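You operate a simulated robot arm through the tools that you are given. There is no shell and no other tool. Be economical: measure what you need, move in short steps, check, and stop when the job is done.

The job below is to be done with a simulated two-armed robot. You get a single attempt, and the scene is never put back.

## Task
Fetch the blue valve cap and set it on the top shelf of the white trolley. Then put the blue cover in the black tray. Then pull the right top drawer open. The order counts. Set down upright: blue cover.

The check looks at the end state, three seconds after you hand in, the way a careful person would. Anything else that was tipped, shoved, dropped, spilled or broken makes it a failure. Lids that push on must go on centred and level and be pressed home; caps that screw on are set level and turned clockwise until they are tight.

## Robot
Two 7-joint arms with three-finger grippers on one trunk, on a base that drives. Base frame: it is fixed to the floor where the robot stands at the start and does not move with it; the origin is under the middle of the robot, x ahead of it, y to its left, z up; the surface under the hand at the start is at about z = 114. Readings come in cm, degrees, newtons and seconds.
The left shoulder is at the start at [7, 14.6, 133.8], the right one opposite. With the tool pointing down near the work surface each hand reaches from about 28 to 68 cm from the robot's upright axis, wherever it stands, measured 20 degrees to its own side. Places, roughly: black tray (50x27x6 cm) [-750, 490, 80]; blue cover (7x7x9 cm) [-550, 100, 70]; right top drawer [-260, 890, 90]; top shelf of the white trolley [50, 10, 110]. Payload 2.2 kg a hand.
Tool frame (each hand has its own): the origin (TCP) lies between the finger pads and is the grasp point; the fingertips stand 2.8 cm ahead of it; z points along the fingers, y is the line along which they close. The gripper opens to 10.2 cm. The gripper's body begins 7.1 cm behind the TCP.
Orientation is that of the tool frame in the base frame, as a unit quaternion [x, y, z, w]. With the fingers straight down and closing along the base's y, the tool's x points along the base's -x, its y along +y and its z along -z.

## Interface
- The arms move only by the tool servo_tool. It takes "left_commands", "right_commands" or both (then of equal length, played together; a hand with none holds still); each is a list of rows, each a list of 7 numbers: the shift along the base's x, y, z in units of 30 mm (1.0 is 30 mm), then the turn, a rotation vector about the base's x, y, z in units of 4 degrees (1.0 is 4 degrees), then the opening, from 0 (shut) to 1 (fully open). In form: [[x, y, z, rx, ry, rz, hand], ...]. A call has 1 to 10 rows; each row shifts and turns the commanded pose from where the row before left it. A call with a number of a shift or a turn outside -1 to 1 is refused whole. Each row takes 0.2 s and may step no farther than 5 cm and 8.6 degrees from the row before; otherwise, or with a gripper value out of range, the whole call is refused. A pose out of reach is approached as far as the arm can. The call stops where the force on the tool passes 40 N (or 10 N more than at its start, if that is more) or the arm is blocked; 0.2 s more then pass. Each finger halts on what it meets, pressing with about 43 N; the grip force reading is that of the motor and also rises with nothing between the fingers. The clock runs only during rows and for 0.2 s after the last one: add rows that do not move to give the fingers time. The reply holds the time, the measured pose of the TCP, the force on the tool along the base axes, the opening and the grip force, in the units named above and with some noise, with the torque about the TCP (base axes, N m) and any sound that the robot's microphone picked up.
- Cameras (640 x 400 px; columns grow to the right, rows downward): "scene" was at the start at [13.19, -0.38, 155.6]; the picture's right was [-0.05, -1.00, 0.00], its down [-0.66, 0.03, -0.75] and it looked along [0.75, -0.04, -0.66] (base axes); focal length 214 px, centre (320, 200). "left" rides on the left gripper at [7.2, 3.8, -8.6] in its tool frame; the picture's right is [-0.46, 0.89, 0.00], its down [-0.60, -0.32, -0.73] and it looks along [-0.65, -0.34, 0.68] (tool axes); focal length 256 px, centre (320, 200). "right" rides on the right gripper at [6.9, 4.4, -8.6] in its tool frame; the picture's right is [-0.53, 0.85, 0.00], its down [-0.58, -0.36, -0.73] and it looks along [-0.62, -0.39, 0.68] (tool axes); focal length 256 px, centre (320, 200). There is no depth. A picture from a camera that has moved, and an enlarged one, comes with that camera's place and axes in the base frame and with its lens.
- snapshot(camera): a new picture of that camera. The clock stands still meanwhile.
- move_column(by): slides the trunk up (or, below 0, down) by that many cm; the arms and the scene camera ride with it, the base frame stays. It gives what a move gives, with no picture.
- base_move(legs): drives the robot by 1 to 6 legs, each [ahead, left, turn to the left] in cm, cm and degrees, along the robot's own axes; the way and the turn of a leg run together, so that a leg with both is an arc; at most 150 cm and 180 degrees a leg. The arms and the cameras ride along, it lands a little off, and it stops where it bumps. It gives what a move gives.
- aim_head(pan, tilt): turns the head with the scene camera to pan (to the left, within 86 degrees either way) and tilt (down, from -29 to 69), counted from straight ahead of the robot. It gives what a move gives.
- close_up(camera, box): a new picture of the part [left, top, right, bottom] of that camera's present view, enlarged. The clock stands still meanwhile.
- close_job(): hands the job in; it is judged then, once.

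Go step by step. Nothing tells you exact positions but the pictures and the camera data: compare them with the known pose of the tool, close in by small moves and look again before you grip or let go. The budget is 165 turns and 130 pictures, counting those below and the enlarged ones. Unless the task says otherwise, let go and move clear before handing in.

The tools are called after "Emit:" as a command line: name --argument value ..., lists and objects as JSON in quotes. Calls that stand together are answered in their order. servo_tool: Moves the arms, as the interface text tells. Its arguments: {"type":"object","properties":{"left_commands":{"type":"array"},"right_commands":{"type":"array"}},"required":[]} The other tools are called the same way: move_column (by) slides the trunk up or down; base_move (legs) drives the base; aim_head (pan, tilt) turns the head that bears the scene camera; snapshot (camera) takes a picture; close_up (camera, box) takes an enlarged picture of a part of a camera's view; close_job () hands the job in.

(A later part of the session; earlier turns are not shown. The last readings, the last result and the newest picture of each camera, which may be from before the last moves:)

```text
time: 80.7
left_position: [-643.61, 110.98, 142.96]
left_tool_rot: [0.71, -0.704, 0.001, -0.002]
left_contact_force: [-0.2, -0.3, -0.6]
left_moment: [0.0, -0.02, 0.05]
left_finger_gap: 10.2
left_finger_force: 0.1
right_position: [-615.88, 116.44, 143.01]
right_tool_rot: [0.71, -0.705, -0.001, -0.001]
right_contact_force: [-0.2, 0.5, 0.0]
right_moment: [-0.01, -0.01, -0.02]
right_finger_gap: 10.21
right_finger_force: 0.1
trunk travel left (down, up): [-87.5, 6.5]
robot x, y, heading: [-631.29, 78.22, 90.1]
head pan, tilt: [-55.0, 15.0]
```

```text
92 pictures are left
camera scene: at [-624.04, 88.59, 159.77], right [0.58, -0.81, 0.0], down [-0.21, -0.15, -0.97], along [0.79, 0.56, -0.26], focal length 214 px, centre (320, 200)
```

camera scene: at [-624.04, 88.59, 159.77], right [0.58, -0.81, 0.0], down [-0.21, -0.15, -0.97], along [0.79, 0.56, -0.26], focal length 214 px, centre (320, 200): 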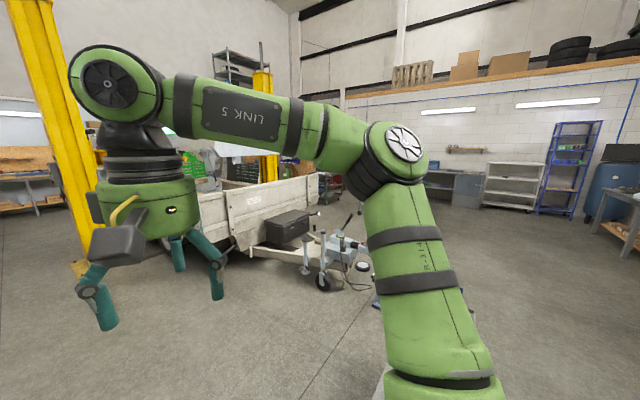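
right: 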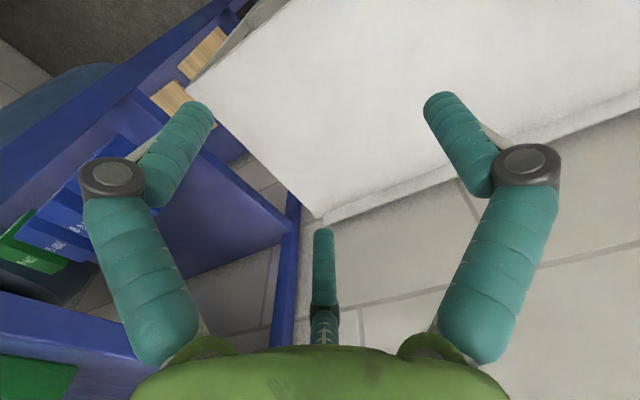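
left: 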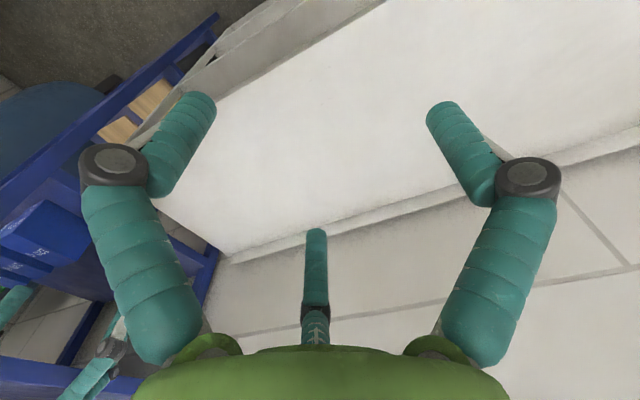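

Next I drive down the aisle to inspect the far table, the back wall and the trailer bed.

Emit:
base_move --legs '[[125, 0, 0], [125, 0, 0]]'

Emit:
aim_head --pan 10 --tilt 15

Emit:
snapshot --camera "scene"

Emit:
aim_head --pan 45 --tilt 20

Emit:
snapshot --camera "scene"

Emit:
aim_head --pan -45 --tilt 15

Emit:
snapshot --camera "scene"

```text
time: 93.0
left_position: [-648.87, 364.4, 143.12]
left_tool_rot: [0.713, -0.701, 0.0, -0.002]
left_contact_force: [0.3, 0.1, -0.1]
left_moment: [0.01, 0.02, -0.01]
left_finger_gap: 10.2
left_finger_force: 0.0
right_position: [-621.26, 370.11, 143.07]
right_tool_rot: [0.713, -0.702, 0.0, -0.001]
right_contact_force: [0.0, -0.6, -0.4]
right_moment: [-0.01, 0.01, -0.03]
right_finger_gap: 10.19
right_finger_force: 0.0
trunk travel left (down, up): [-87.5, 6.5]
robot x, y, heading: [-636.43, 331.75, 90.8]
head pan, tilt: [-55.0, 15.0]
```

```text
time: 94.4
left_position: [-648.84, 364.65, 143.07]
left_tool_rot: [0.713, -0.701, 0.0, -0.001]
left_contact_force: [-0.3, 1.2, -0.2]
left_moment: [0.01, -0.04, 0.03]
left_finger_gap: 10.2
left_finger_force: 0.0
right_position: [-621.24, 370.2, 143.11]
right_tool_rot: [0.712, -0.702, -0.001, -0.001]
right_contact_force: [-0.2, 0.4, -0.4]
right_moment: [-0.02, 0.04, -0.02]
right_finger_gap: 10.22
right_finger_force: 0.0
trunk travel left (down, up): [-87.5, 6.5]
robot x, y, heading: [-636.3, 331.67, 91.2]
head pan, tilt: [10.0, 15.0]
```

```text
91 pictures are left
camera scene: at [-638.44, 346.07, 159.77], right [0.98, 0.19, 0.0], down [0.05, -0.25, -0.97], along [-0.18, 0.95, -0.26], focal length 214 px, centre (320, 200)
```

scene: 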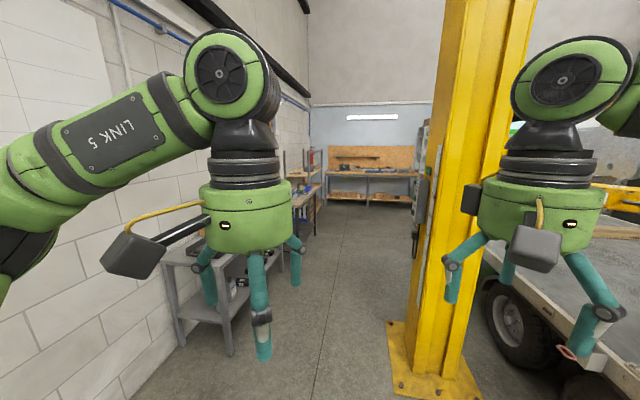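

```text
time: 95.4
left_position: [-648.73, 364.57, 143.15]
left_tool_rot: [0.713, -0.701, 0.0, -0.001]
left_contact_force: [1.1, -0.1, -0.6]
left_moment: [0.02, -0.02, 0.0]
left_finger_gap: 10.2
left_finger_force: 0.1
right_position: [-621.21, 370.27, 142.98]
right_tool_rot: [0.712, -0.702, -0.001, -0.001]
right_contact_force: [-0.2, -0.6, 0.5]
right_moment: [-0.01, 0.0, 0.01]
right_finger_gap: 10.18
right_finger_force: 0.0
trunk travel left (down, up): [-87.5, 6.5]
robot x, y, heading: [-636.23, 331.69, 90.8]
head pan, tilt: [45.0, 20.0]
```

```text
90 pictures are left
camera scene: at [-643.36, 343.39, 158.95], right [0.7, 0.72, 0.0], down [0.25, -0.24, -0.94], along [-0.67, 0.65, -0.34], focal length 214 px, centre (320, 200)
```

scene: 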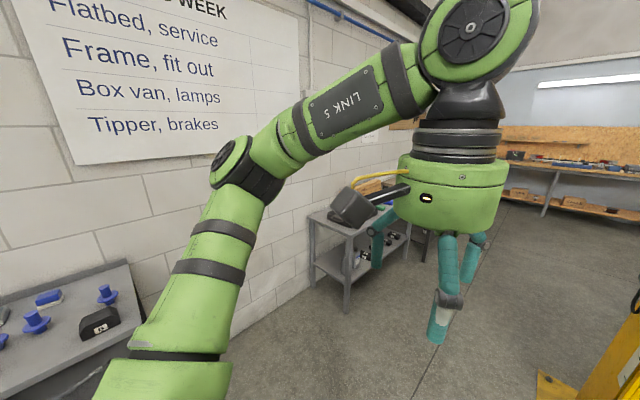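

```text
time: 97.1
left_position: [-648.76, 364.6, 143.0]
left_tool_rot: [0.713, -0.701, 0.0, -0.001]
left_contact_force: [0.1, 0.0, 0.3]
left_moment: [0.01, -0.02, -0.04]
left_finger_gap: 10.21
left_finger_force: 0.0
right_position: [-621.27, 370.29, 142.94]
right_tool_rot: [0.713, -0.701, 0.0, 0.0]
right_contact_force: [0.7, 0.6, -0.7]
right_moment: [0.02, -0.03, 0.01]
right_finger_gap: 10.2
right_finger_force: 0.1
trunk travel left (down, up): [-87.5, 6.5]
robot x, y, heading: [-636.47, 331.82, 90.7]
head pan, tilt: [-45.0, 15.0]
```

```text
89 pictures are left
camera scene: at [-630.19, 343.61, 159.77], right [0.72, -0.7, 0.0], down [-0.18, -0.19, -0.97], along [0.67, 0.69, -0.26], focal length 214 px, centre (320, 200)
```

scene: 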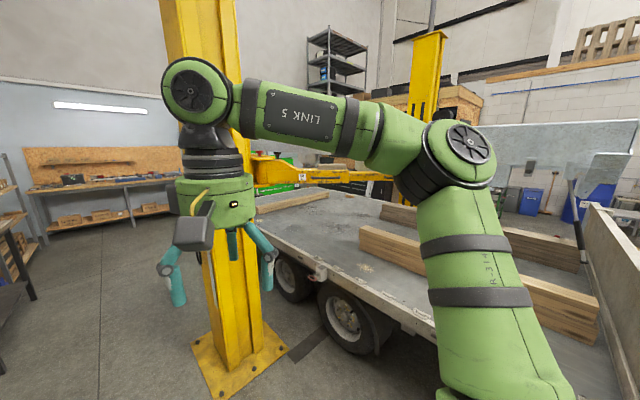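

I go a bit farther down the aisle, keeping left of the yellow post, to see the table and the wall bench behind.

Emit:
base_move --legs '[[60, 20, 0]]'

Emit:
aim_head --pan 30 --tilt 40

Emit:
snapshot --camera "scene"

Emit:
aim_head --pan 0 --tilt 15

Emit:
close_up --camera "scene" --box '[240, 120, 420, 240]'

```text
time: 100.5
left_position: [-670.14, 422.56, 143.16]
left_tool_rot: [0.716, -0.698, 0.0, -0.001]
left_contact_force: [0.1, -0.1, 0.0]
left_moment: [0.03, 0.01, -0.03]
left_finger_gap: 10.21
left_finger_force: 0.0
right_position: [-642.7, 428.54, 143.12]
right_tool_rot: [0.717, -0.697, -0.001, -0.001]
right_contact_force: [-0.2, -0.5, 0.0]
right_moment: [0.04, 0.04, -0.01]
right_finger_gap: 10.19
right_finger_force: 0.0
trunk travel left (down, up): [-87.5, 6.5]
robot x, y, heading: [-657.75, 390.42, 91.4]
head pan, tilt: [-45.0, 15.0]
```

```text
time: 102.0
left_position: [-670.41, 422.8, 143.06]
left_tool_rot: [0.716, -0.698, 0.0, -0.002]
left_contact_force: [-0.3, 0.3, 0.2]
left_moment: [-0.07, 0.01, -0.01]
left_finger_gap: 10.21
left_finger_force: 0.1
right_position: [-642.68, 428.7, 143.01]
right_tool_rot: [0.717, -0.698, -0.001, 0.0]
right_contact_force: [-0.1, -0.1, 0.6]
right_moment: [0.0, 0.0, -0.02]
right_finger_gap: 10.19
right_finger_force: 0.1
trunk travel left (down, up): [-87.5, 6.5]
robot x, y, heading: [-657.3, 390.24, 91.3]
head pan, tilt: [30.0, 40.0]
```

```text
88 pictures are left
camera scene: at [-662.26, 402.51, 155.81], right [0.85, 0.52, 0.0], down [0.33, -0.55, -0.77], along [-0.4, 0.65, -0.64], focal length 214 px, centre (320, 200)
```

scene: 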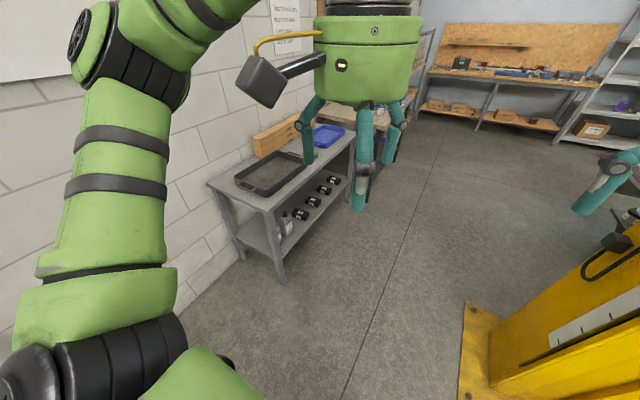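

```text
time: 103.0
left_position: [-670.26, 422.76, 143.08]
left_tool_rot: [0.716, -0.698, 0.0, -0.002]
left_contact_force: [0.7, 0.7, 0.4]
left_moment: [0.0, -0.01, -0.02]
left_finger_gap: 10.23
left_finger_force: 0.1
right_position: [-642.66, 428.79, 143.05]
right_tool_rot: [0.716, -0.698, -0.001, -0.001]
right_contact_force: [0.0, -0.2, 0.8]
right_moment: [-0.01, -0.01, 0.0]
right_finger_gap: 10.21
right_finger_force: 0.1
trunk travel left (down, up): [-87.5, 6.5]
robot x, y, heading: [-657.87, 390.1, 91.5]
head pan, tilt: [0.0, 15.0]
```

```text
3.33 times, centred on (330, 180) of scene
camera zoom: at [-658.07, 404.57, 159.76], right [1.0, 0.03, 0.0], down [0.01, -0.26, -0.97], along [-0.02, 0.97, -0.26], focal length 715 px, centre (287, 267)
```

zoom: 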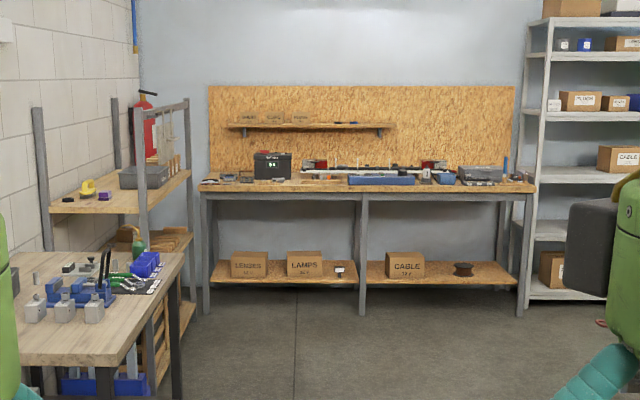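

The black tray sits on the small table here (good). I continue past the post to view the wooden table and shelves.

Emit:
base_move --legs '[[130, 0, -1.4]]'

Emit:
aim_head --pan 20 --tilt 25

Emit:
snapshot --camera "scene"

Emit:
aim_head --pan -40 --tilt 10

Emit:
snapshot --camera "scene"

```text
time: 109.4
left_position: [-670.43, 551.23, 143.02]
left_tool_rot: [-0.706, 0.708, 0.001, 0.002]
left_contact_force: [0.4, -0.7, 0.1]
left_moment: [0.02, -0.01, -0.01]
left_finger_gap: 10.23
left_finger_force: 0.0
right_position: [-642.87, 556.44, 143.06]
right_tool_rot: [-0.706, 0.709, 0.001, 0.0]
right_contact_force: [-0.4, -0.2, 0.1]
right_moment: [-0.01, 0.0, 0.0]
right_finger_gap: 10.17
right_finger_force: 0.1
trunk travel left (down, up): [-87.5, 6.5]
robot x, y, heading: [-658.82, 518.31, 89.6]
head pan, tilt: [0.0, 15.0]
```

```text
time: 110.2
left_position: [-670.39, 551.35, 143.1]
left_tool_rot: [-0.706, 0.708, 0.0, 0.002]
left_contact_force: [-0.6, 0.7, -0.6]
left_moment: [0.02, 0.0, 0.0]
left_finger_gap: 10.19
left_finger_force: 0.0
right_position: [-642.69, 556.41, 143.03]
right_tool_rot: [-0.706, 0.708, 0.001, 0.001]
right_contact_force: [-0.4, -0.3, 0.4]
right_moment: [0.01, -0.03, 0.0]
right_finger_gap: 10.2
right_finger_force: 0.0
trunk travel left (down, up): [-87.5, 6.5]
robot x, y, heading: [-658.87, 518.25, 89.6]
head pan, tilt: [20.0, 25.0]
```

```text
86 pictures are left
camera scene: at [-661.99, 532.1, 158.14], right [0.94, 0.34, 0.0], down [0.14, -0.4, -0.91], along [-0.3, 0.85, -0.42], focal length 214 px, centre (320, 200)
```

scene: 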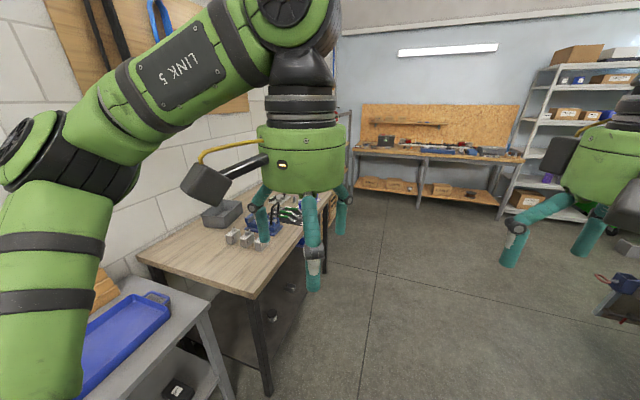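

```text
time: 111.5
left_position: [-670.47, 551.17, 143.01]
left_tool_rot: [-0.706, 0.708, 0.0, 0.002]
left_contact_force: [-0.2, -1.0, -0.7]
left_moment: [0.02, 0.0, 0.01]
left_finger_gap: 10.16
left_finger_force: 0.0
right_position: [-642.74, 556.52, 143.07]
right_tool_rot: [-0.706, 0.708, 0.001, 0.0]
right_contact_force: [0.3, 0.6, 0.1]
right_moment: [-0.01, -0.02, -0.02]
right_finger_gap: 10.19
right_finger_force: 0.0
trunk travel left (down, up): [-87.5, 6.5]
robot x, y, heading: [-658.98, 518.72, 89.6]
head pan, tilt: [-40.0, 10.0]
```

```text
85 pictures are left
camera scene: at [-652.88, 530.5, 160.58], right [0.76, -0.65, 0.0], down [-0.11, -0.13, -0.98], along [0.64, 0.75, -0.17], focal length 214 px, centre (320, 200)
```

scene: 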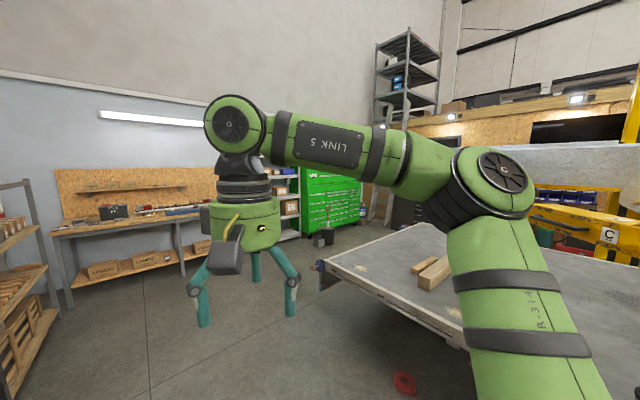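

I advance further and look at the wooden table's blue fixture and the far shelves.

Emit:
base_move --legs '[[85, 0, 0]]'

Emit:
aim_head --pan 60 --tilt 40

Emit:
snapshot --camera "scene"

Emit:
aim_head --pan 0 --tilt 15

Emit:
snapshot --camera "scene"

```text
time: 116.1
left_position: [-669.64, 638.1, 143.11]
left_tool_rot: [-0.704, 0.71, 0.001, 0.002]
left_contact_force: [-0.4, 0.4, -0.3]
left_moment: [0.03, 0.01, 0.02]
left_finger_gap: 10.19
left_finger_force: 0.0
right_position: [-641.85, 643.02, 143.08]
right_tool_rot: [-0.704, 0.71, 0.001, 0.001]
right_contact_force: [-0.8, -0.1, 0.0]
right_moment: [0.03, -0.03, 0.01]
right_finger_gap: 10.19
right_finger_force: 0.1
trunk travel left (down, up): [-87.5, 6.5]
robot x, y, heading: [-658.05, 604.69, 89.3]
head pan, tilt: [-40.0, 10.0]
```

```text
time: 117.9
left_position: [-669.58, 638.24, 143.05]
left_tool_rot: [-0.704, 0.711, 0.0, 0.001]
left_contact_force: [-0.4, 0.3, -0.6]
left_moment: [0.04, -0.01, -0.03]
left_finger_gap: 10.21
left_finger_force: 0.1
right_position: [-641.91, 643.21, 143.04]
right_tool_rot: [-0.704, 0.71, 0.001, 0.001]
right_contact_force: [-0.2, -0.6, 0.4]
right_moment: [-0.01, 0.0, 0.01]
right_finger_gap: 10.19
right_finger_force: 0.0
trunk travel left (down, up): [-87.5, 6.5]
robot x, y, heading: [-657.86, 605.25, 89.4]
head pan, tilt: [60.0, 40.0]
```

```text
84 pictures are left
camera scene: at [-665.47, 614.58, 155.81], right [0.51, 0.86, 0.0], down [0.55, -0.33, -0.77], along [-0.66, 0.39, -0.64], focal length 214 px, centre (320, 200)
```

scene: 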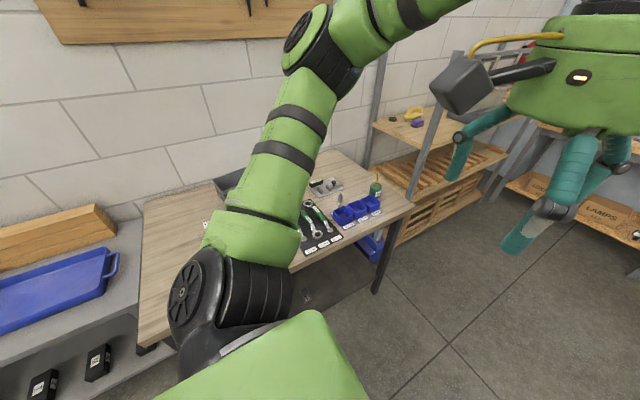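

```text
time: 119.2
left_position: [-669.63, 638.2, 143.08]
left_tool_rot: [-0.704, 0.71, 0.0, 0.002]
left_contact_force: [-0.1, 0.1, 0.7]
left_moment: [0.0, -0.02, 0.01]
left_finger_gap: 10.18
left_finger_force: 0.1
right_position: [-641.85, 643.22, 143.09]
right_tool_rot: [-0.704, 0.71, 0.0, 0.0]
right_contact_force: [-1.0, -0.5, -0.6]
right_moment: [-0.02, -0.01, -0.03]
right_finger_gap: 10.19
right_finger_force: 0.0
trunk travel left (down, up): [-87.5, 6.5]
robot x, y, heading: [-658.0, 605.03, 89.5]
head pan, tilt: [0.0, 15.0]
```

```text
83 pictures are left
camera scene: at [-658.07, 619.58, 159.76], right [1.0, -0.01, 0.0], down [0.0, -0.26, -0.97], along [0.01, 0.97, -0.26], focal length 214 px, centre (320, 200)
```

scene: 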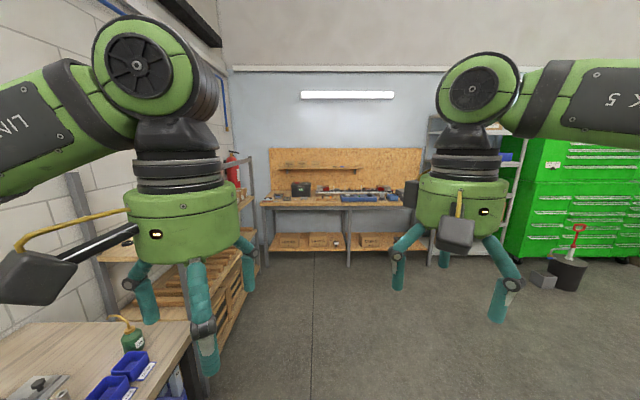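

The arm hides the table's middle; I turn to face the table.

Emit:
base_move --legs '[[-5, -15, 0], [0, 0, 90]]'

Emit:
aim_head --pan 0 --tilt 40

Emit:
snapshot --camera "scene"

```text
time: 124.4
left_position: [-676.48, 589.01, 143.03]
left_tool_rot: [1.0, -0.008, -0.001, -0.001]
left_contact_force: [-0.1, 0.4, 0.9]
left_moment: [-0.02, 0.01, 0.0]
left_finger_gap: 10.21
left_finger_force: 0.0
right_position: [-681.21, 616.74, 143.1]
right_tool_rot: [1.0, -0.008, -0.001, -0.001]
right_contact_force: [0.0, -0.4, -0.6]
right_moment: [-0.03, -0.01, -0.04]
right_finger_gap: 10.19
right_finger_force: 0.1
trunk travel left (down, up): [-87.5, 6.5]
robot x, y, heading: [-643.57, 600.39, 179.2]
head pan, tilt: [0.0, 15.0]
```

```text
time: 125.3
left_position: [-676.4, 588.97, 143.01]
left_tool_rot: [1.0, -0.008, -0.001, -0.001]
left_contact_force: [-0.3, 0.7, 0.7]
left_moment: [-0.03, 0.0, 0.01]
left_finger_gap: 10.2
left_finger_force: 0.1
right_position: [-681.21, 616.64, 143.03]
right_tool_rot: [1.0, -0.008, -0.001, 0.0]
right_contact_force: [-0.7, 0.9, -0.4]
right_moment: [0.01, 0.03, 0.02]
right_finger_gap: 10.19
right_finger_force: 0.0
trunk travel left (down, up): [-87.5, 6.5]
robot x, y, heading: [-643.27, 600.1, 178.9]
head pan, tilt: [0.0, 40.0]
```

```text
82 pictures are left
camera scene: at [-657.05, 600.56, 155.82], right [0.02, 1.0, 0.0], down [0.64, -0.01, -0.77], along [-0.77, 0.01, -0.64], focal length 214 px, centre (320, 200)
```

scene: 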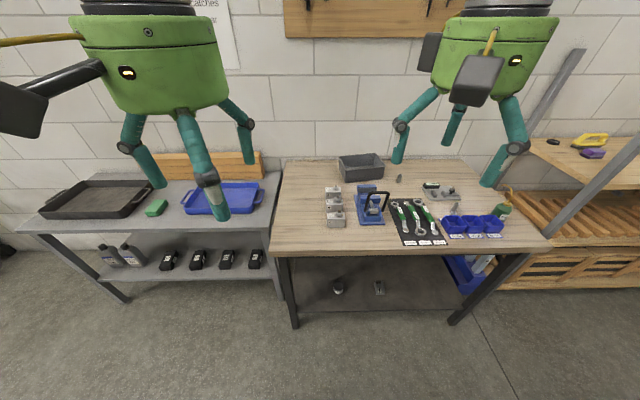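

No blue valve cap here. I go round the trailer's rear toward the green tool chest (the later drawer) and look there.

Emit:
base_move --legs '[[0, 0, -90], [115, 0, 0], [0, 0, -60], [0, 0, 0]]'

Emit:
aim_head --pan 0 --tilt 12

Emit:
snapshot --camera "scene"

Emit:
aim_head --pan 65 --tilt 20

Emit:
snapshot --camera "scene"

```text
time: 138.2
left_position: [-623.24, 748.54, 143.02]
left_tool_rot: [-0.267, 0.964, -0.001, 0.002]
left_contact_force: [-0.5, -0.5, 0.0]
left_moment: [0.01, 0.0, -0.01]
left_finger_gap: 10.18
left_finger_force: 0.2
right_position: [-604.47, 727.53, 143.07]
right_tool_rot: [-0.267, 0.964, 0.0, 0.0]
right_contact_force: [-0.6, -0.4, -0.4]
right_moment: [-0.01, 0.01, -0.01]
right_finger_gap: 10.2
right_finger_force: 0.0
trunk travel left (down, up): [-87.5, 6.5]
robot x, y, heading: [-645.1, 721.31, 30.9]
head pan, tilt: [0.0, 40.0]
```

```text
time: 139.1
left_position: [-623.23, 748.68, 143.05]
left_tool_rot: [-0.267, 0.964, -0.001, 0.001]
left_contact_force: [-0.6, -0.6, -0.2]
left_moment: [0.02, 0.01, 0.0]
left_finger_gap: 10.22
left_finger_force: 0.3
right_position: [-604.57, 727.54, 143.02]
right_tool_rot: [-0.268, 0.964, 0.0, 0.001]
right_contact_force: [-0.4, -0.6, 0.5]
right_moment: [-0.01, -0.03, 0.01]
right_finger_gap: 10.19
right_finger_force: 0.0
trunk travel left (down, up): [-87.5, 6.5]
robot x, y, heading: [-645.37, 721.71, 30.9]
head pan, tilt: [0.0, 12.0]
```

```text
81 pictures are left
camera scene: at [-633.22, 728.88, 160.25], right [0.51, -0.86, 0.0], down [-0.18, -0.11, -0.98], along [0.84, 0.5, -0.21], focal length 214 px, centre (320, 200)
```

scene: 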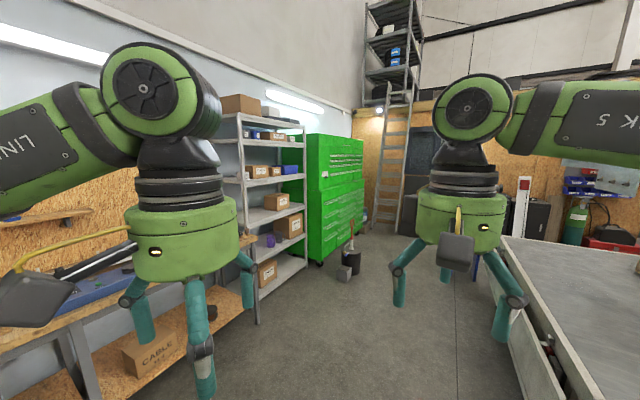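

```text
time: 140.4
left_position: [-623.22, 748.55, 143.08]
left_tool_rot: [-0.268, 0.964, -0.001, 0.001]
left_contact_force: [-0.1, -0.6, -0.2]
left_moment: [0.01, 0.01, 0.0]
left_finger_gap: 10.2
left_finger_force: 0.1
right_position: [-604.32, 727.76, 143.06]
right_tool_rot: [-0.267, 0.964, 0.0, 0.001]
right_contact_force: [-0.3, 0.5, -0.9]
right_moment: [0.01, 0.01, -0.03]
right_finger_gap: 10.18
right_finger_force: 0.1
trunk travel left (down, up): [-87.5, 6.5]
robot x, y, heading: [-645.34, 720.89, 31.0]
head pan, tilt: [65.0, 20.0]
```

```text
80 pictures are left
camera scene: at [-642.16, 733.35, 158.95], right [0.99, 0.1, 0.0], down [0.03, -0.34, -0.94], along [-0.1, 0.93, -0.34], focal length 214 px, centre (320, 200)
```

scene: 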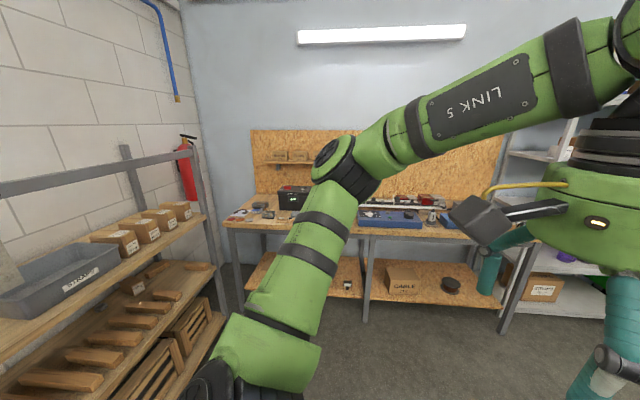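

There's a gas cylinder/welding corner ahead right. I move along the trailer's rear toward it.

Emit:
base_move --legs '[[0, 0, -31], [120, 0, 0], [120, 15, 0]]'

Emit:
aim_head --pan 0 --tilt 15

Emit:
snapshot --camera "scene"

Emit:
aim_head --pan -50 --tilt 15

Emit:
snapshot --camera "scene"

```text
time: 154.1
left_position: [-365.9, 741.34, 143.08]
left_tool_rot: [0.013, 1.0, -0.001, 0.002]
left_contact_force: [1.1, 0.5, 0.4]
left_moment: [-0.01, -0.03, -0.02]
left_finger_gap: 10.19
left_finger_force: 0.0
right_position: [-361.3, 713.62, 143.08]
right_tool_rot: [0.012, 1.0, 0.0, 0.001]
right_contact_force: [-0.7, -0.3, -0.4]
right_moment: [0.0, -0.03, -0.01]
right_finger_gap: 10.19
right_finger_force: 0.1
trunk travel left (down, up): [-87.5, 6.5]
robot x, y, heading: [-399.02, 729.99, -1.3]
head pan, tilt: [65.0, 20.0]
```

```text
time: 155.4
left_position: [-365.89, 741.19, 143.09]
left_tool_rot: [0.013, 1.0, -0.002, 0.001]
left_contact_force: [0.1, -1.3, -0.4]
left_moment: [0.02, 0.0, -0.01]
left_finger_gap: 10.22
left_finger_force: 0.1
right_position: [-361.15, 713.46, 143.07]
right_tool_rot: [0.013, 1.0, 0.0, 0.001]
right_contact_force: [-0.7, -0.2, 0.3]
right_moment: [-0.03, -0.02, 0.0]
right_finger_gap: 10.2
right_finger_force: 0.0
trunk travel left (down, up): [-87.5, 6.5]
robot x, y, heading: [-398.96, 730.29, -1.7]
head pan, tilt: [0.0, 15.0]
```

```text
79 pictures are left
camera scene: at [-384.87, 729.93, 159.77], right [-0.03, -1.0, 0.0], down [-0.26, 0.01, -0.97], along [0.97, -0.02, -0.26], focal length 214 px, centre (320, 200)
```

scene: 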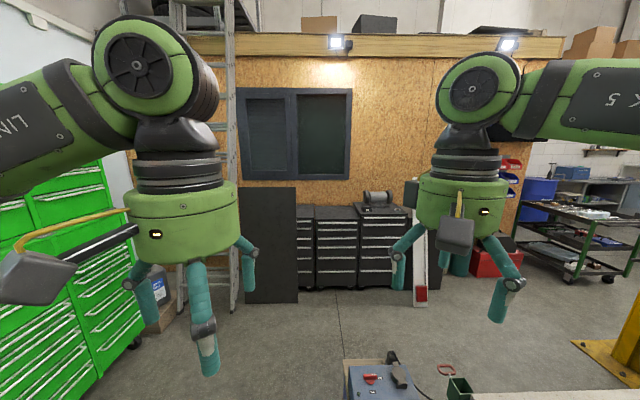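

```text
time: 156.6
left_position: [-365.78, 741.24, 143.13]
left_tool_rot: [0.012, 1.0, -0.001, 0.001]
left_contact_force: [0.3, 0.5, -0.2]
left_moment: [0.02, 0.0, 0.01]
left_finger_gap: 10.21
left_finger_force: 0.0
right_position: [-361.15, 713.43, 143.0]
right_tool_rot: [0.013, 1.0, 0.0, 0.0]
right_contact_force: [0.8, -0.1, 1.0]
right_moment: [0.0, -0.02, 0.01]
right_finger_gap: 10.2
right_finger_force: 0.0
trunk travel left (down, up): [-87.5, 6.5]
robot x, y, heading: [-399.05, 730.5, -1.6]
head pan, tilt: [-50.0, 15.0]
```

```text
78 pictures are left
camera scene: at [-388.38, 722.86, 159.77], right [-0.78, -0.62, 0.0], down [-0.16, 0.2, -0.97], along [0.6, -0.76, -0.26], focal length 214 px, centre (320, 200)
```

scene: 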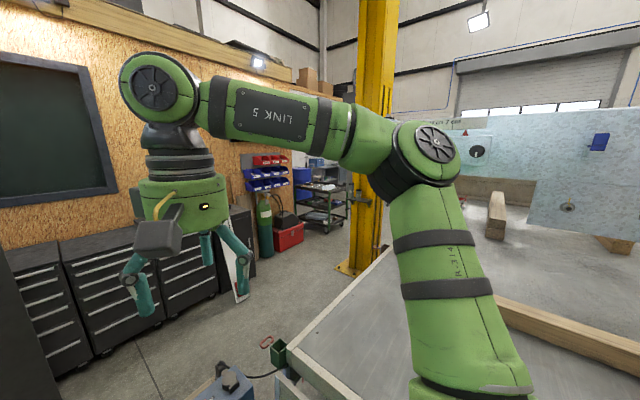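

I pass left of the box at the trailer's tail and turn to face back down the room by the green cart.

Emit:
base_move --legs '[[0, 45, 1.6], [150, 0, 0], [20, 0, -90], [40, 0, 0]]'

Emit:
aim_head --pan 0 --tilt 15

Emit:
snapshot --camera "scene"

```text
time: 172.1
left_position: [-226.71, 687.66, 143.13]
left_tool_rot: [0.708, 0.706, -0.003, 0.001]
left_contact_force: [0.5, -0.3, 0.5]
left_moment: [-0.06, -0.01, -0.01]
left_finger_gap: 10.17
left_finger_force: 0.1
right_position: [-254.48, 682.44, 143.13]
right_tool_rot: [0.709, 0.705, -0.001, 0.001]
right_contact_force: [-0.2, -0.2, 0.5]
right_moment: [-0.03, 0.02, -0.02]
right_finger_gap: 10.21
right_finger_force: 0.1
trunk travel left (down, up): [-87.5, 6.5]
robot x, y, heading: [-238.5, 720.21, -90.4]
head pan, tilt: [-50.0, 15.0]
```

```text
time: 173.3
left_position: [-226.92, 687.36, 143.05]
left_tool_rot: [0.708, 0.706, -0.002, 0.001]
left_contact_force: [-0.2, -0.1, 0.5]
left_moment: [-0.05, 0.03, -0.05]
left_finger_gap: 10.22
left_finger_force: 0.1
right_position: [-254.54, 682.39, 143.12]
right_tool_rot: [0.709, 0.705, 0.0, 0.0]
right_contact_force: [-0.4, 0.8, 1.0]
right_moment: [-0.01, 0.0, -0.01]
right_finger_gap: 10.21
right_finger_force: 0.1
trunk travel left (down, up): [-87.5, 6.5]
robot x, y, heading: [-238.23, 720.05, -90.1]
head pan, tilt: [0.0, 15.0]
```

```text
77 pictures are left
camera scene: at [-238.86, 706.09, 159.77], right [-1.0, 0.01, 0.0], down [0.0, 0.26, -0.97], along [-0.01, -0.97, -0.26], focal length 214 px, centre (320, 200)
```

scene: 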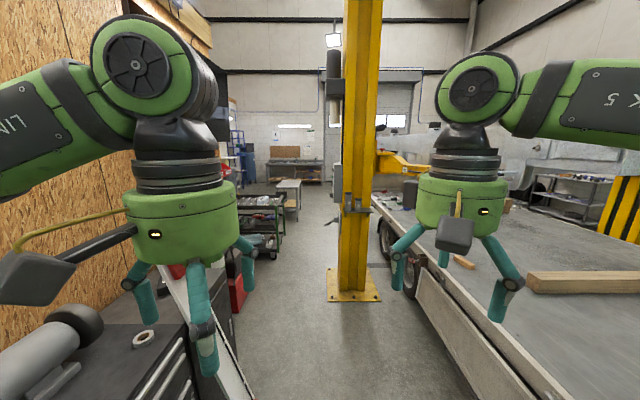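

I advance to look over the green-framed cart.

Emit:
base_move --legs '[[120, 35, 0]]'

Emit:
aim_head --pan 15 --tilt 25

Emit:
snapshot --camera "scene"

Emit:
close_up --camera "scene" --box '[230, 130, 390, 250]'

```text
time: 177.0
left_position: [-209.87, 624.32, 142.94]
left_tool_rot: [0.715, 0.699, 0.0, -0.001]
left_contact_force: [0.6, 0.1, -0.7]
left_moment: [0.07, 0.02, -0.01]
left_finger_gap: 10.2
left_finger_force: 0.0
right_position: [-237.61, 619.76, 142.96]
right_tool_rot: [0.715, 0.699, 0.001, -0.001]
right_contact_force: [-0.1, 0.0, 0.4]
right_moment: [0.06, 0.04, -0.03]
right_finger_gap: 10.22
right_finger_force: 0.1
trunk travel left (down, up): [-87.5, 6.5]
robot x, y, heading: [-220.73, 658.08, -91.5]
head pan, tilt: [0.0, 15.0]
stopped in leg 1: the robot was blocked; the commanded pose is now the measured one
```

```text
time: 177.8
left_position: [-209.8, 624.38, 142.93]
left_tool_rot: [0.714, 0.7, -0.002, -0.001]
left_contact_force: [0.7, -0.3, 0.3]
left_moment: [0.02, 0.01, -0.04]
left_finger_gap: 10.19
left_finger_force: 0.1
right_position: [-237.55, 619.71, 142.95]
right_tool_rot: [0.714, 0.7, 0.002, -0.001]
right_contact_force: [-0.2, 0.0, -0.4]
right_moment: [0.06, 0.06, 0.03]
right_finger_gap: 10.19
right_finger_force: 0.1
trunk travel left (down, up): [-87.5, 6.5]
robot x, y, heading: [-221.11, 657.85, -91.3]
head pan, tilt: [15.0, 25.0]
```

```text
76 pictures are left
camera scene: at [-219.11, 643.59, 158.09], right [-0.97, -0.24, 0.0], down [-0.1, 0.41, -0.91], along [0.21, -0.88, -0.43], focal length 214 px, centre (320, 200)
```

scene: 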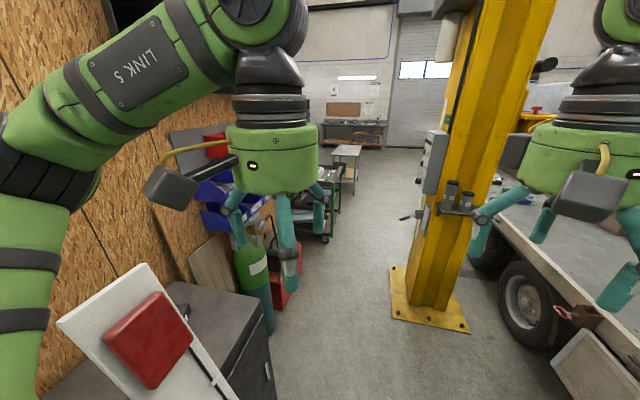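

```text
3.33 times, centred on (310, 190) of scene
camera zoom: at [-219.11, 643.59, 158.09], right [-0.97, -0.24, 0.0], down [-0.1, 0.41, -0.91], along [0.21, -0.88, -0.43], focal length 715 px, centre (353, 233)
```

zoom: 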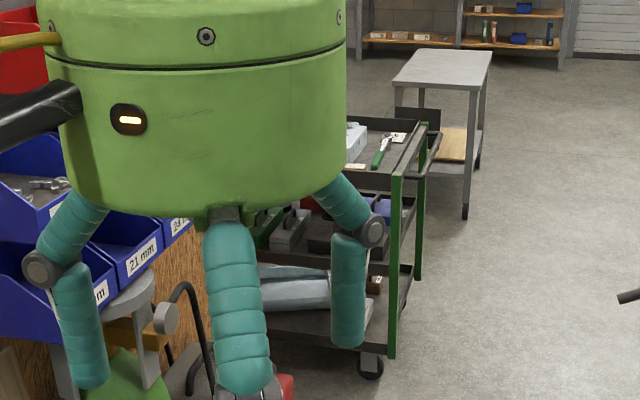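

I was blocked near the leaning panel by the cabinet. I back off slightly, shift right and check what I touched.

Emit:
base_move --legs '[[-5, -10, 1.3]]'

Emit:
aim_head --pan 45 --tilt 40

Emit:
snapshot --camera "scene"

Emit:
aim_head --pan 0 --tilt 60

Emit:
snapshot --camera "scene"

```text
time: 178.9
left_position: [-218.07, 629.79, 143.04]
left_tool_rot: [0.706, 0.708, -0.002, -0.003]
left_contact_force: [1.0, -0.5, -0.8]
left_moment: [0.02, 0.06, -0.01]
left_finger_gap: 10.21
left_finger_force: 0.2
right_position: [-245.73, 624.64, 143.13]
right_tool_rot: [0.706, 0.708, -0.002, -0.002]
right_contact_force: [1.0, 0.2, 0.8]
right_moment: [0.05, 0.07, 0.01]
right_finger_gap: 10.21
right_finger_force: 0.0
trunk travel left (down, up): [-87.5, 6.5]
robot x, y, heading: [-230.47, 663.08, -90.3]
head pan, tilt: [15.0, 25.0]
```

```text
time: 179.9
left_position: [-218.86, 630.25, 143.0]
left_tool_rot: [0.706, 0.708, -0.001, 0.001]
left_contact_force: [0.0, 0.1, 0.3]
left_moment: [-0.02, -0.01, -0.04]
left_finger_gap: 10.2
left_finger_force: 0.0
right_position: [-246.65, 625.04, 142.97]
right_tool_rot: [0.706, 0.708, 0.0, 0.001]
right_contact_force: [0.1, -0.6, 0.2]
right_moment: [0.0, -0.06, -0.03]
right_finger_gap: 10.2
right_finger_force: 0.1
trunk travel left (down, up): [-87.5, 6.5]
robot x, y, heading: [-230.62, 663.43, -90.1]
head pan, tilt: [45.0, 40.0]
```

```text
74 pictures are left
camera scene: at [-225.05, 652.2, 155.83], right [-0.71, -0.7, 0.0], down [-0.45, 0.46, -0.77], along [0.54, -0.54, -0.64], focal length 214 px, centre (320, 200)
```

scene: 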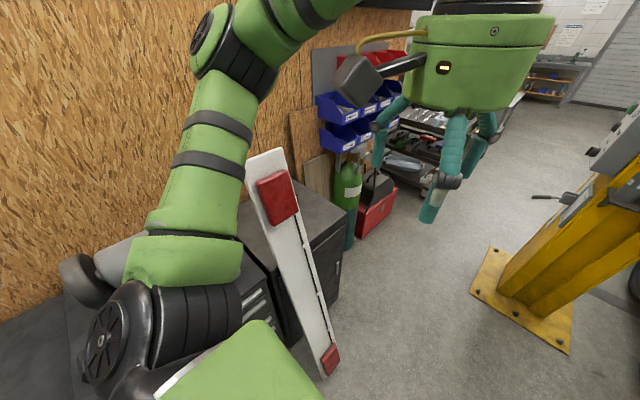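

```text
time: 181.0
left_position: [-218.69, 630.09, 143.07]
left_tool_rot: [0.706, 0.708, -0.002, -0.001]
left_contact_force: [0.4, -0.2, 1.4]
left_moment: [0.03, -0.02, 0.03]
left_finger_gap: 10.2
left_finger_force: 0.1
right_position: [-246.36, 624.95, 143.12]
right_tool_rot: [0.707, 0.708, -0.001, 0.0]
right_contact_force: [0.5, -0.4, 0.4]
right_moment: [0.0, -0.01, 0.0]
right_finger_gap: 10.18
right_finger_force: 0.1
trunk travel left (down, up): [-87.5, 6.5]
robot x, y, heading: [-230.5, 663.26, -89.9]
head pan, tilt: [0.0, 60.0]
```

```text
73 pictures are left
camera scene: at [-230.82, 651.45, 153.14], right [-1.0, 0.0, 0.0], down [0.0, 0.87, -0.5], along [0.0, -0.5, -0.87], focal length 214 px, centre (320, 200)
```

scene: 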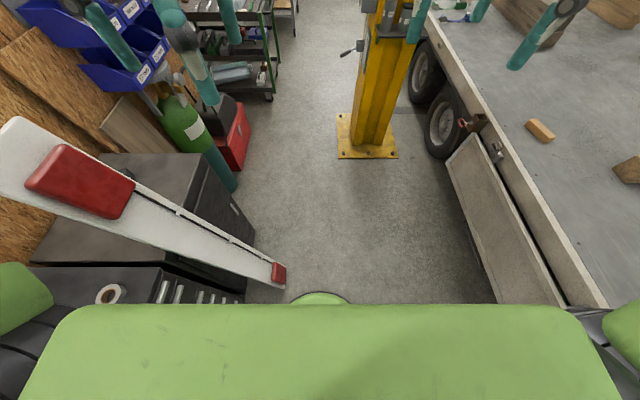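

The light board still leans undisturbed. I weave around its foot and then between post and red box.

Emit:
base_move --legs '[[0, -22, 0], [40, 0, 0], [45, 46, 0], [25, 0, 0]]'

Emit:
aim_head --pan 20 --tilt 35

Emit:
snapshot --camera "scene"

```text
time: 188.3
left_position: [-197.84, 544.05, 143.14]
left_tool_rot: [0.709, 0.705, -0.001, 0.0]
left_contact_force: [-0.5, 0.5, 0.5]
left_moment: [0.03, -0.04, -0.01]
left_finger_gap: 10.19
left_finger_force: 0.2
right_position: [-225.42, 538.97, 143.04]
right_tool_rot: [0.71, 0.704, 0.0, 0.001]
right_contact_force: [-0.6, 0.1, 0.2]
right_moment: [-0.02, -0.04, 0.0]
right_finger_gap: 10.19
right_finger_force: 0.0
trunk travel left (down, up): [-87.5, 6.5]
robot x, y, heading: [-209.14, 577.43, -90.5]
head pan, tilt: [0.0, 60.0]
stopped in leg 4: the robot was blocked; the commanded pose is now the measured one
```

```text
time: 189.2
left_position: [-197.62, 544.02, 143.06]
left_tool_rot: [0.709, 0.705, -0.003, 0.0]
left_contact_force: [-0.4, 0.3, 0.6]
left_moment: [-0.01, -0.03, -0.04]
left_finger_gap: 10.21
left_finger_force: 0.1
right_position: [-225.28, 539.16, 142.98]
right_tool_rot: [0.71, 0.705, -0.001, 0.001]
right_contact_force: [0.3, 0.0, 0.2]
right_moment: [0.03, -0.02, -0.01]
right_finger_gap: 10.19
right_finger_force: 0.1
trunk travel left (down, up): [-87.5, 6.5]
robot x, y, heading: [-209.39, 576.97, -90.5]
head pan, tilt: [20.0, 35.0]
```

```text
72 pictures are left
camera scene: at [-206.6, 563.93, 156.56], right [-0.94, -0.33, 0.0], down [-0.19, 0.54, -0.82], along [0.27, -0.77, -0.57], focal length 214 px, centre (320, 200)
```

scene: 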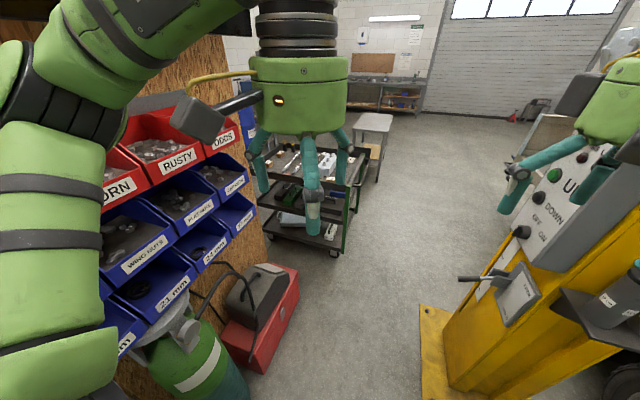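

Blocked again; I look down around the base to see what I'm touching.

Emit:
aim_head --pan 55 --tilt 60

Emit:
snapshot --camera "scene"

Emit:
aim_head --pan -45 --tilt 50

Emit:
snapshot --camera "scene"

```text
time: 190.2
left_position: [-197.68, 544.19, 143.12]
left_tool_rot: [0.709, 0.705, -0.002, 0.001]
left_contact_force: [-0.2, -0.4, -0.9]
left_moment: [-0.01, -0.01, 0.05]
left_finger_gap: 10.18
left_finger_force: 0.1
right_position: [-225.33, 539.2, 142.98]
right_tool_rot: [0.71, 0.704, 0.0, 0.001]
right_contact_force: [-0.7, 1.2, 0.7]
right_moment: [-0.01, -0.01, -0.01]
right_finger_gap: 10.19
right_finger_force: 0.0
trunk travel left (down, up): [-87.5, 6.5]
robot x, y, heading: [-209.22, 577.23, -90.6]
head pan, tilt: [55.0, 60.0]
```

```text
71 pictures are left
camera scene: at [-204.15, 568.33, 153.14], right [-0.58, -0.81, 0.0], down [-0.7, 0.5, -0.5], along [0.41, -0.29, -0.87], focal length 214 px, centre (320, 200)
```

scene: 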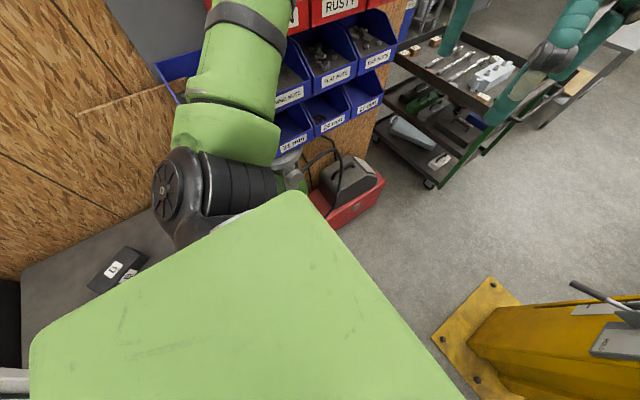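

```text
time: 191.9
left_position: [-197.73, 544.25, 143.12]
left_tool_rot: [0.708, 0.706, -0.001, 0.001]
left_contact_force: [-0.1, -0.6, 0.1]
left_moment: [-0.03, -0.02, 0.02]
left_finger_gap: 10.19
left_finger_force: 0.1
right_position: [-225.36, 539.09, 143.09]
right_tool_rot: [0.709, 0.705, 0.0, 0.001]
right_contact_force: [0.7, 0.2, 0.3]
right_moment: [0.02, 0.01, 0.0]
right_finger_gap: 10.22
right_finger_force: 0.0
trunk travel left (down, up): [-87.5, 6.5]
robot x, y, heading: [-209.25, 577.05, -90.4]
head pan, tilt: [-45.0, 50.0]
```

```text
70 pictures are left
camera scene: at [-215.04, 566.82, 154.39], right [-0.7, 0.71, 0.0], down [0.55, 0.54, -0.64], along [-0.46, -0.45, -0.77], focal length 214 px, centre (320, 200)
```

scene: 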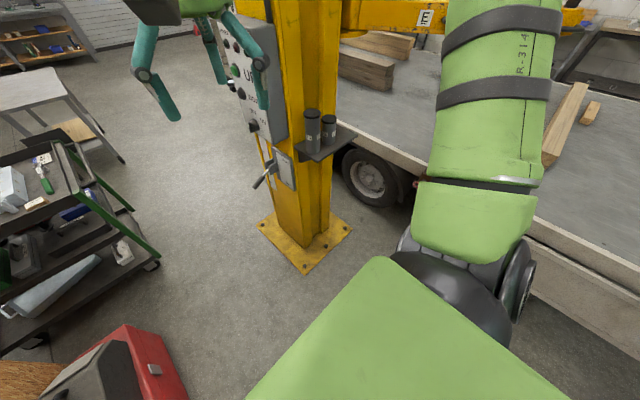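

The left elbow is next to the gas bottle. I shift away, turn to face the post and sidestep through the gap, which is narrower that way.

Emit:
base_move --legs '[[0, -22, 0], [0, 0, -90]]'

```text
time: 197.6
left_position: [-265.11, 568.57, 143.13]
left_tool_rot: [0.999, -0.044, -0.001, -0.002]
left_contact_force: [0.2, 0.5, 0.5]
left_moment: [0.02, 0.03, 0.01]
left_finger_gap: 10.19
left_finger_force: 0.1
right_position: [-267.77, 596.49, 143.09]
right_tool_rot: [0.999, -0.045, -0.001, 0.001]
right_contact_force: [-0.3, 0.5, 0.3]
right_moment: [0.01, 0.02, 0.01]
right_finger_gap: 10.22
right_finger_force: 0.0
trunk travel left (down, up): [-87.5, 6.5]
robot x, y, heading: [-231.21, 577.49, 174.8]
head pan, tilt: [-45.0, 50.0]
```

Emit:
base_move --legs '[[0, 17, 5], [-30, 0, 0], [0, 60, 0]]'

Emit:
aim_head --pan 60 --tilt 35

Emit:
snapshot --camera "scene"

```text
time: 203.6
left_position: [-236.12, 489.67, 143.14]
left_tool_rot: [1.0, -0.002, -0.001, 0.0]
left_contact_force: [-0.8, 0.5, -0.6]
left_moment: [-0.07, 0.0, 0.01]
left_finger_gap: 10.21
left_finger_force: 0.0
right_position: [-241.31, 517.49, 143.0]
right_tool_rot: [1.0, -0.003, -0.002, 0.001]
right_contact_force: [-0.5, 0.3, 0.4]
right_moment: [-0.06, 0.02, 0.01]
right_finger_gap: 10.21
right_finger_force: 0.2
trunk travel left (down, up): [-87.5, 6.5]
robot x, y, heading: [-203.09, 501.27, 179.9]
head pan, tilt: [-45.0, 50.0]
```

```text
time: 205.5
left_position: [-236.2, 489.53, 143.2]
left_tool_rot: [1.0, -0.002, -0.002, -0.001]
left_contact_force: [-0.2, -0.5, -0.1]
left_moment: [-0.01, -0.05, 0.0]
left_finger_gap: 10.2
left_finger_force: 0.1
right_position: [-241.33, 517.3, 142.99]
right_tool_rot: [1.0, -0.002, -0.002, 0.0]
right_contact_force: [-0.3, 0.4, 0.4]
right_moment: [-0.03, 0.0, 0.03]
right_finger_gap: 10.21
right_finger_force: 0.1
trunk travel left (down, up): [-87.5, 6.5]
robot x, y, heading: [-203.31, 501.19, 179.9]
head pan, tilt: [60.0, 35.0]
```

```text
69 pictures are left
camera scene: at [-212.88, 493.77, 156.57], right [-0.86, 0.51, 0.0], down [0.29, 0.49, -0.82], along [-0.41, -0.71, -0.57], focal length 214 px, centre (320, 200)
```

scene: 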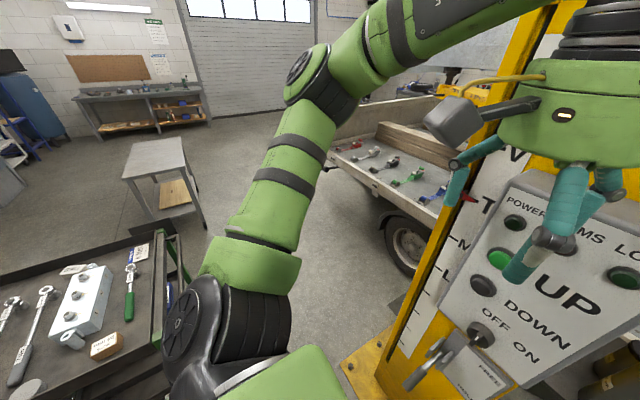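

The small blue cylinder on the rear bench (about (-199,-130,95) by three sightings) looks just like the green valve caps, so that's the prime candidate. I check the gap between post and cart before going through.

Emit:
aim_head --pan 75 --tilt 62

Emit:
snapshot --camera "scene"

```text
time: 206.4
left_position: [-236.23, 489.49, 143.06]
left_tool_rot: [1.0, -0.002, -0.002, 0.0]
left_contact_force: [-0.6, 1.2, 0.0]
left_moment: [-0.02, -0.03, 0.01]
left_finger_gap: 10.18
left_finger_force: 0.0
right_position: [-241.35, 517.3, 143.05]
right_tool_rot: [1.0, -0.002, -0.002, 0.0]
right_contact_force: [0.3, -0.5, -0.2]
right_moment: [0.03, 0.04, -0.01]
right_finger_gap: 10.21
right_finger_force: 0.0
trunk travel left (down, up): [-87.5, 6.5]
robot x, y, heading: [-203.5, 500.86, 179.8]
head pan, tilt: [75.0, 62.0]
```

```text
68 pictures are left
camera scene: at [-210.13, 495.15, 152.91], right [-0.96, 0.27, 0.0], down [0.23, 0.85, -0.47], along [-0.13, -0.45, -0.88], focal length 214 px, centre (320, 200)
```

scene: 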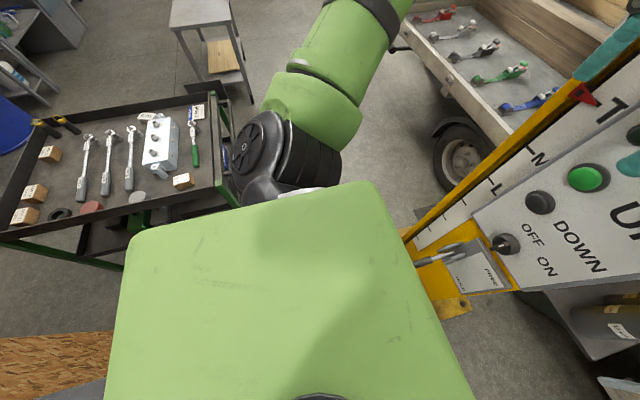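

The gap is only ~60 cm, too tight. I go back the known way round the trailer.

Emit:
base_move --legs '[[0, -58, 0], [46, 0, 0], [0, -107, 0], [0, -107, 0], [130, 0, 0], [130, 0, 0]]'

Emit:
aim_head --pan 0 --tilt 20

```text
time: 234.5
left_position: [-545.05, 765.75, 143.04]
left_tool_rot: [1.0, -0.016, -0.002, -0.001]
left_contact_force: [0.6, -0.8, -0.1]
left_moment: [0.0, 0.01, 0.01]
left_finger_gap: 10.22
left_finger_force: 0.0
right_position: [-549.44, 793.63, 143.15]
right_tool_rot: [1.0, -0.018, -0.002, 0.0]
right_contact_force: [-0.3, 0.5, -0.8]
right_moment: [0.03, -0.02, 0.01]
right_finger_gap: 10.21
right_finger_force: 0.1
trunk travel left (down, up): [-87.5, 6.5]
robot x, y, heading: [-512.07, 776.22, 177.7]
head pan, tilt: [75.0, 62.0]
```

```text
time: 236.0
left_position: [-545.25, 765.86, 143.19]
left_tool_rot: [1.0, -0.017, -0.002, -0.001]
left_contact_force: [-0.1, 0.3, 0.5]
left_moment: [-0.02, 0.02, -0.01]
left_finger_gap: 10.19
left_finger_force: 0.2
right_position: [-549.58, 793.65, 143.03]
right_tool_rot: [1.0, -0.018, -0.002, 0.0]
right_contact_force: [0.5, 0.0, 0.6]
right_moment: [0.0, 0.01, 0.03]
right_finger_gap: 10.18
right_finger_force: 0.0
trunk travel left (down, up): [-87.5, 6.5]
robot x, y, heading: [-511.81, 776.41, 177.8]
head pan, tilt: [0.0, 20.0]
```

Emit:
base_move --legs '[[146, 10, 0], [0, 0, 92.3], [140, 0, 0]]'

```text
time: 253.3
left_position: [-644.16, 599.57, 143.18]
left_tool_rot: [0.713, 0.701, -0.003, 0.001]
left_contact_force: [-0.3, 0.2, 0.6]
left_moment: [-0.04, 0.02, 0.01]
left_finger_gap: 10.2
left_finger_force: 0.0
right_position: [-671.84, 594.81, 143.09]
right_tool_rot: [0.712, 0.702, -0.001, 0.001]
right_contact_force: [0.1, -0.3, -0.3]
right_moment: [0.0, 0.0, 0.02]
right_finger_gap: 10.19
right_finger_force: 0.1
trunk travel left (down, up): [-87.5, 6.5]
robot x, y, heading: [-655.53, 632.71, -91.2]
head pan, tilt: [0.0, 20.0]
```

Emit:
base_move --legs '[[0, 0, 1.2], [150, -3, 0], [150, 0, 0], [125, 18, 0], [125, 0, 0], [70, 0, 0]]'

```text
refused: leg 2 is longer than a leg can be; nothing moved
```

Emit:
base_move --legs '[[0, 0, 1.2], [148, -3, 0], [150, 0, 0], [125, 18, 0], [125, 0, 0], [70, 0, 0]]'

```text
time: 283.1
left_position: [-615.77, -10.28, 143.16]
left_tool_rot: [0.712, 0.702, -0.003, 0.0]
left_contact_force: [0.3, 0.1, 0.0]
left_moment: [-0.04, 0.0, 0.04]
left_finger_gap: 10.19
left_finger_force: 0.0
right_position: [-643.47, -15.2, 143.08]
right_tool_rot: [0.712, 0.702, -0.001, 0.002]
right_contact_force: [0.0, -0.5, 0.8]
right_moment: [-0.02, 0.04, 0.02]
right_finger_gap: 10.2
right_finger_force: 0.0
trunk travel left (down, up): [-87.5, 6.5]
robot x, y, heading: [-627.09, 22.33, -90.9]
head pan, tilt: [0.0, 20.0]
```

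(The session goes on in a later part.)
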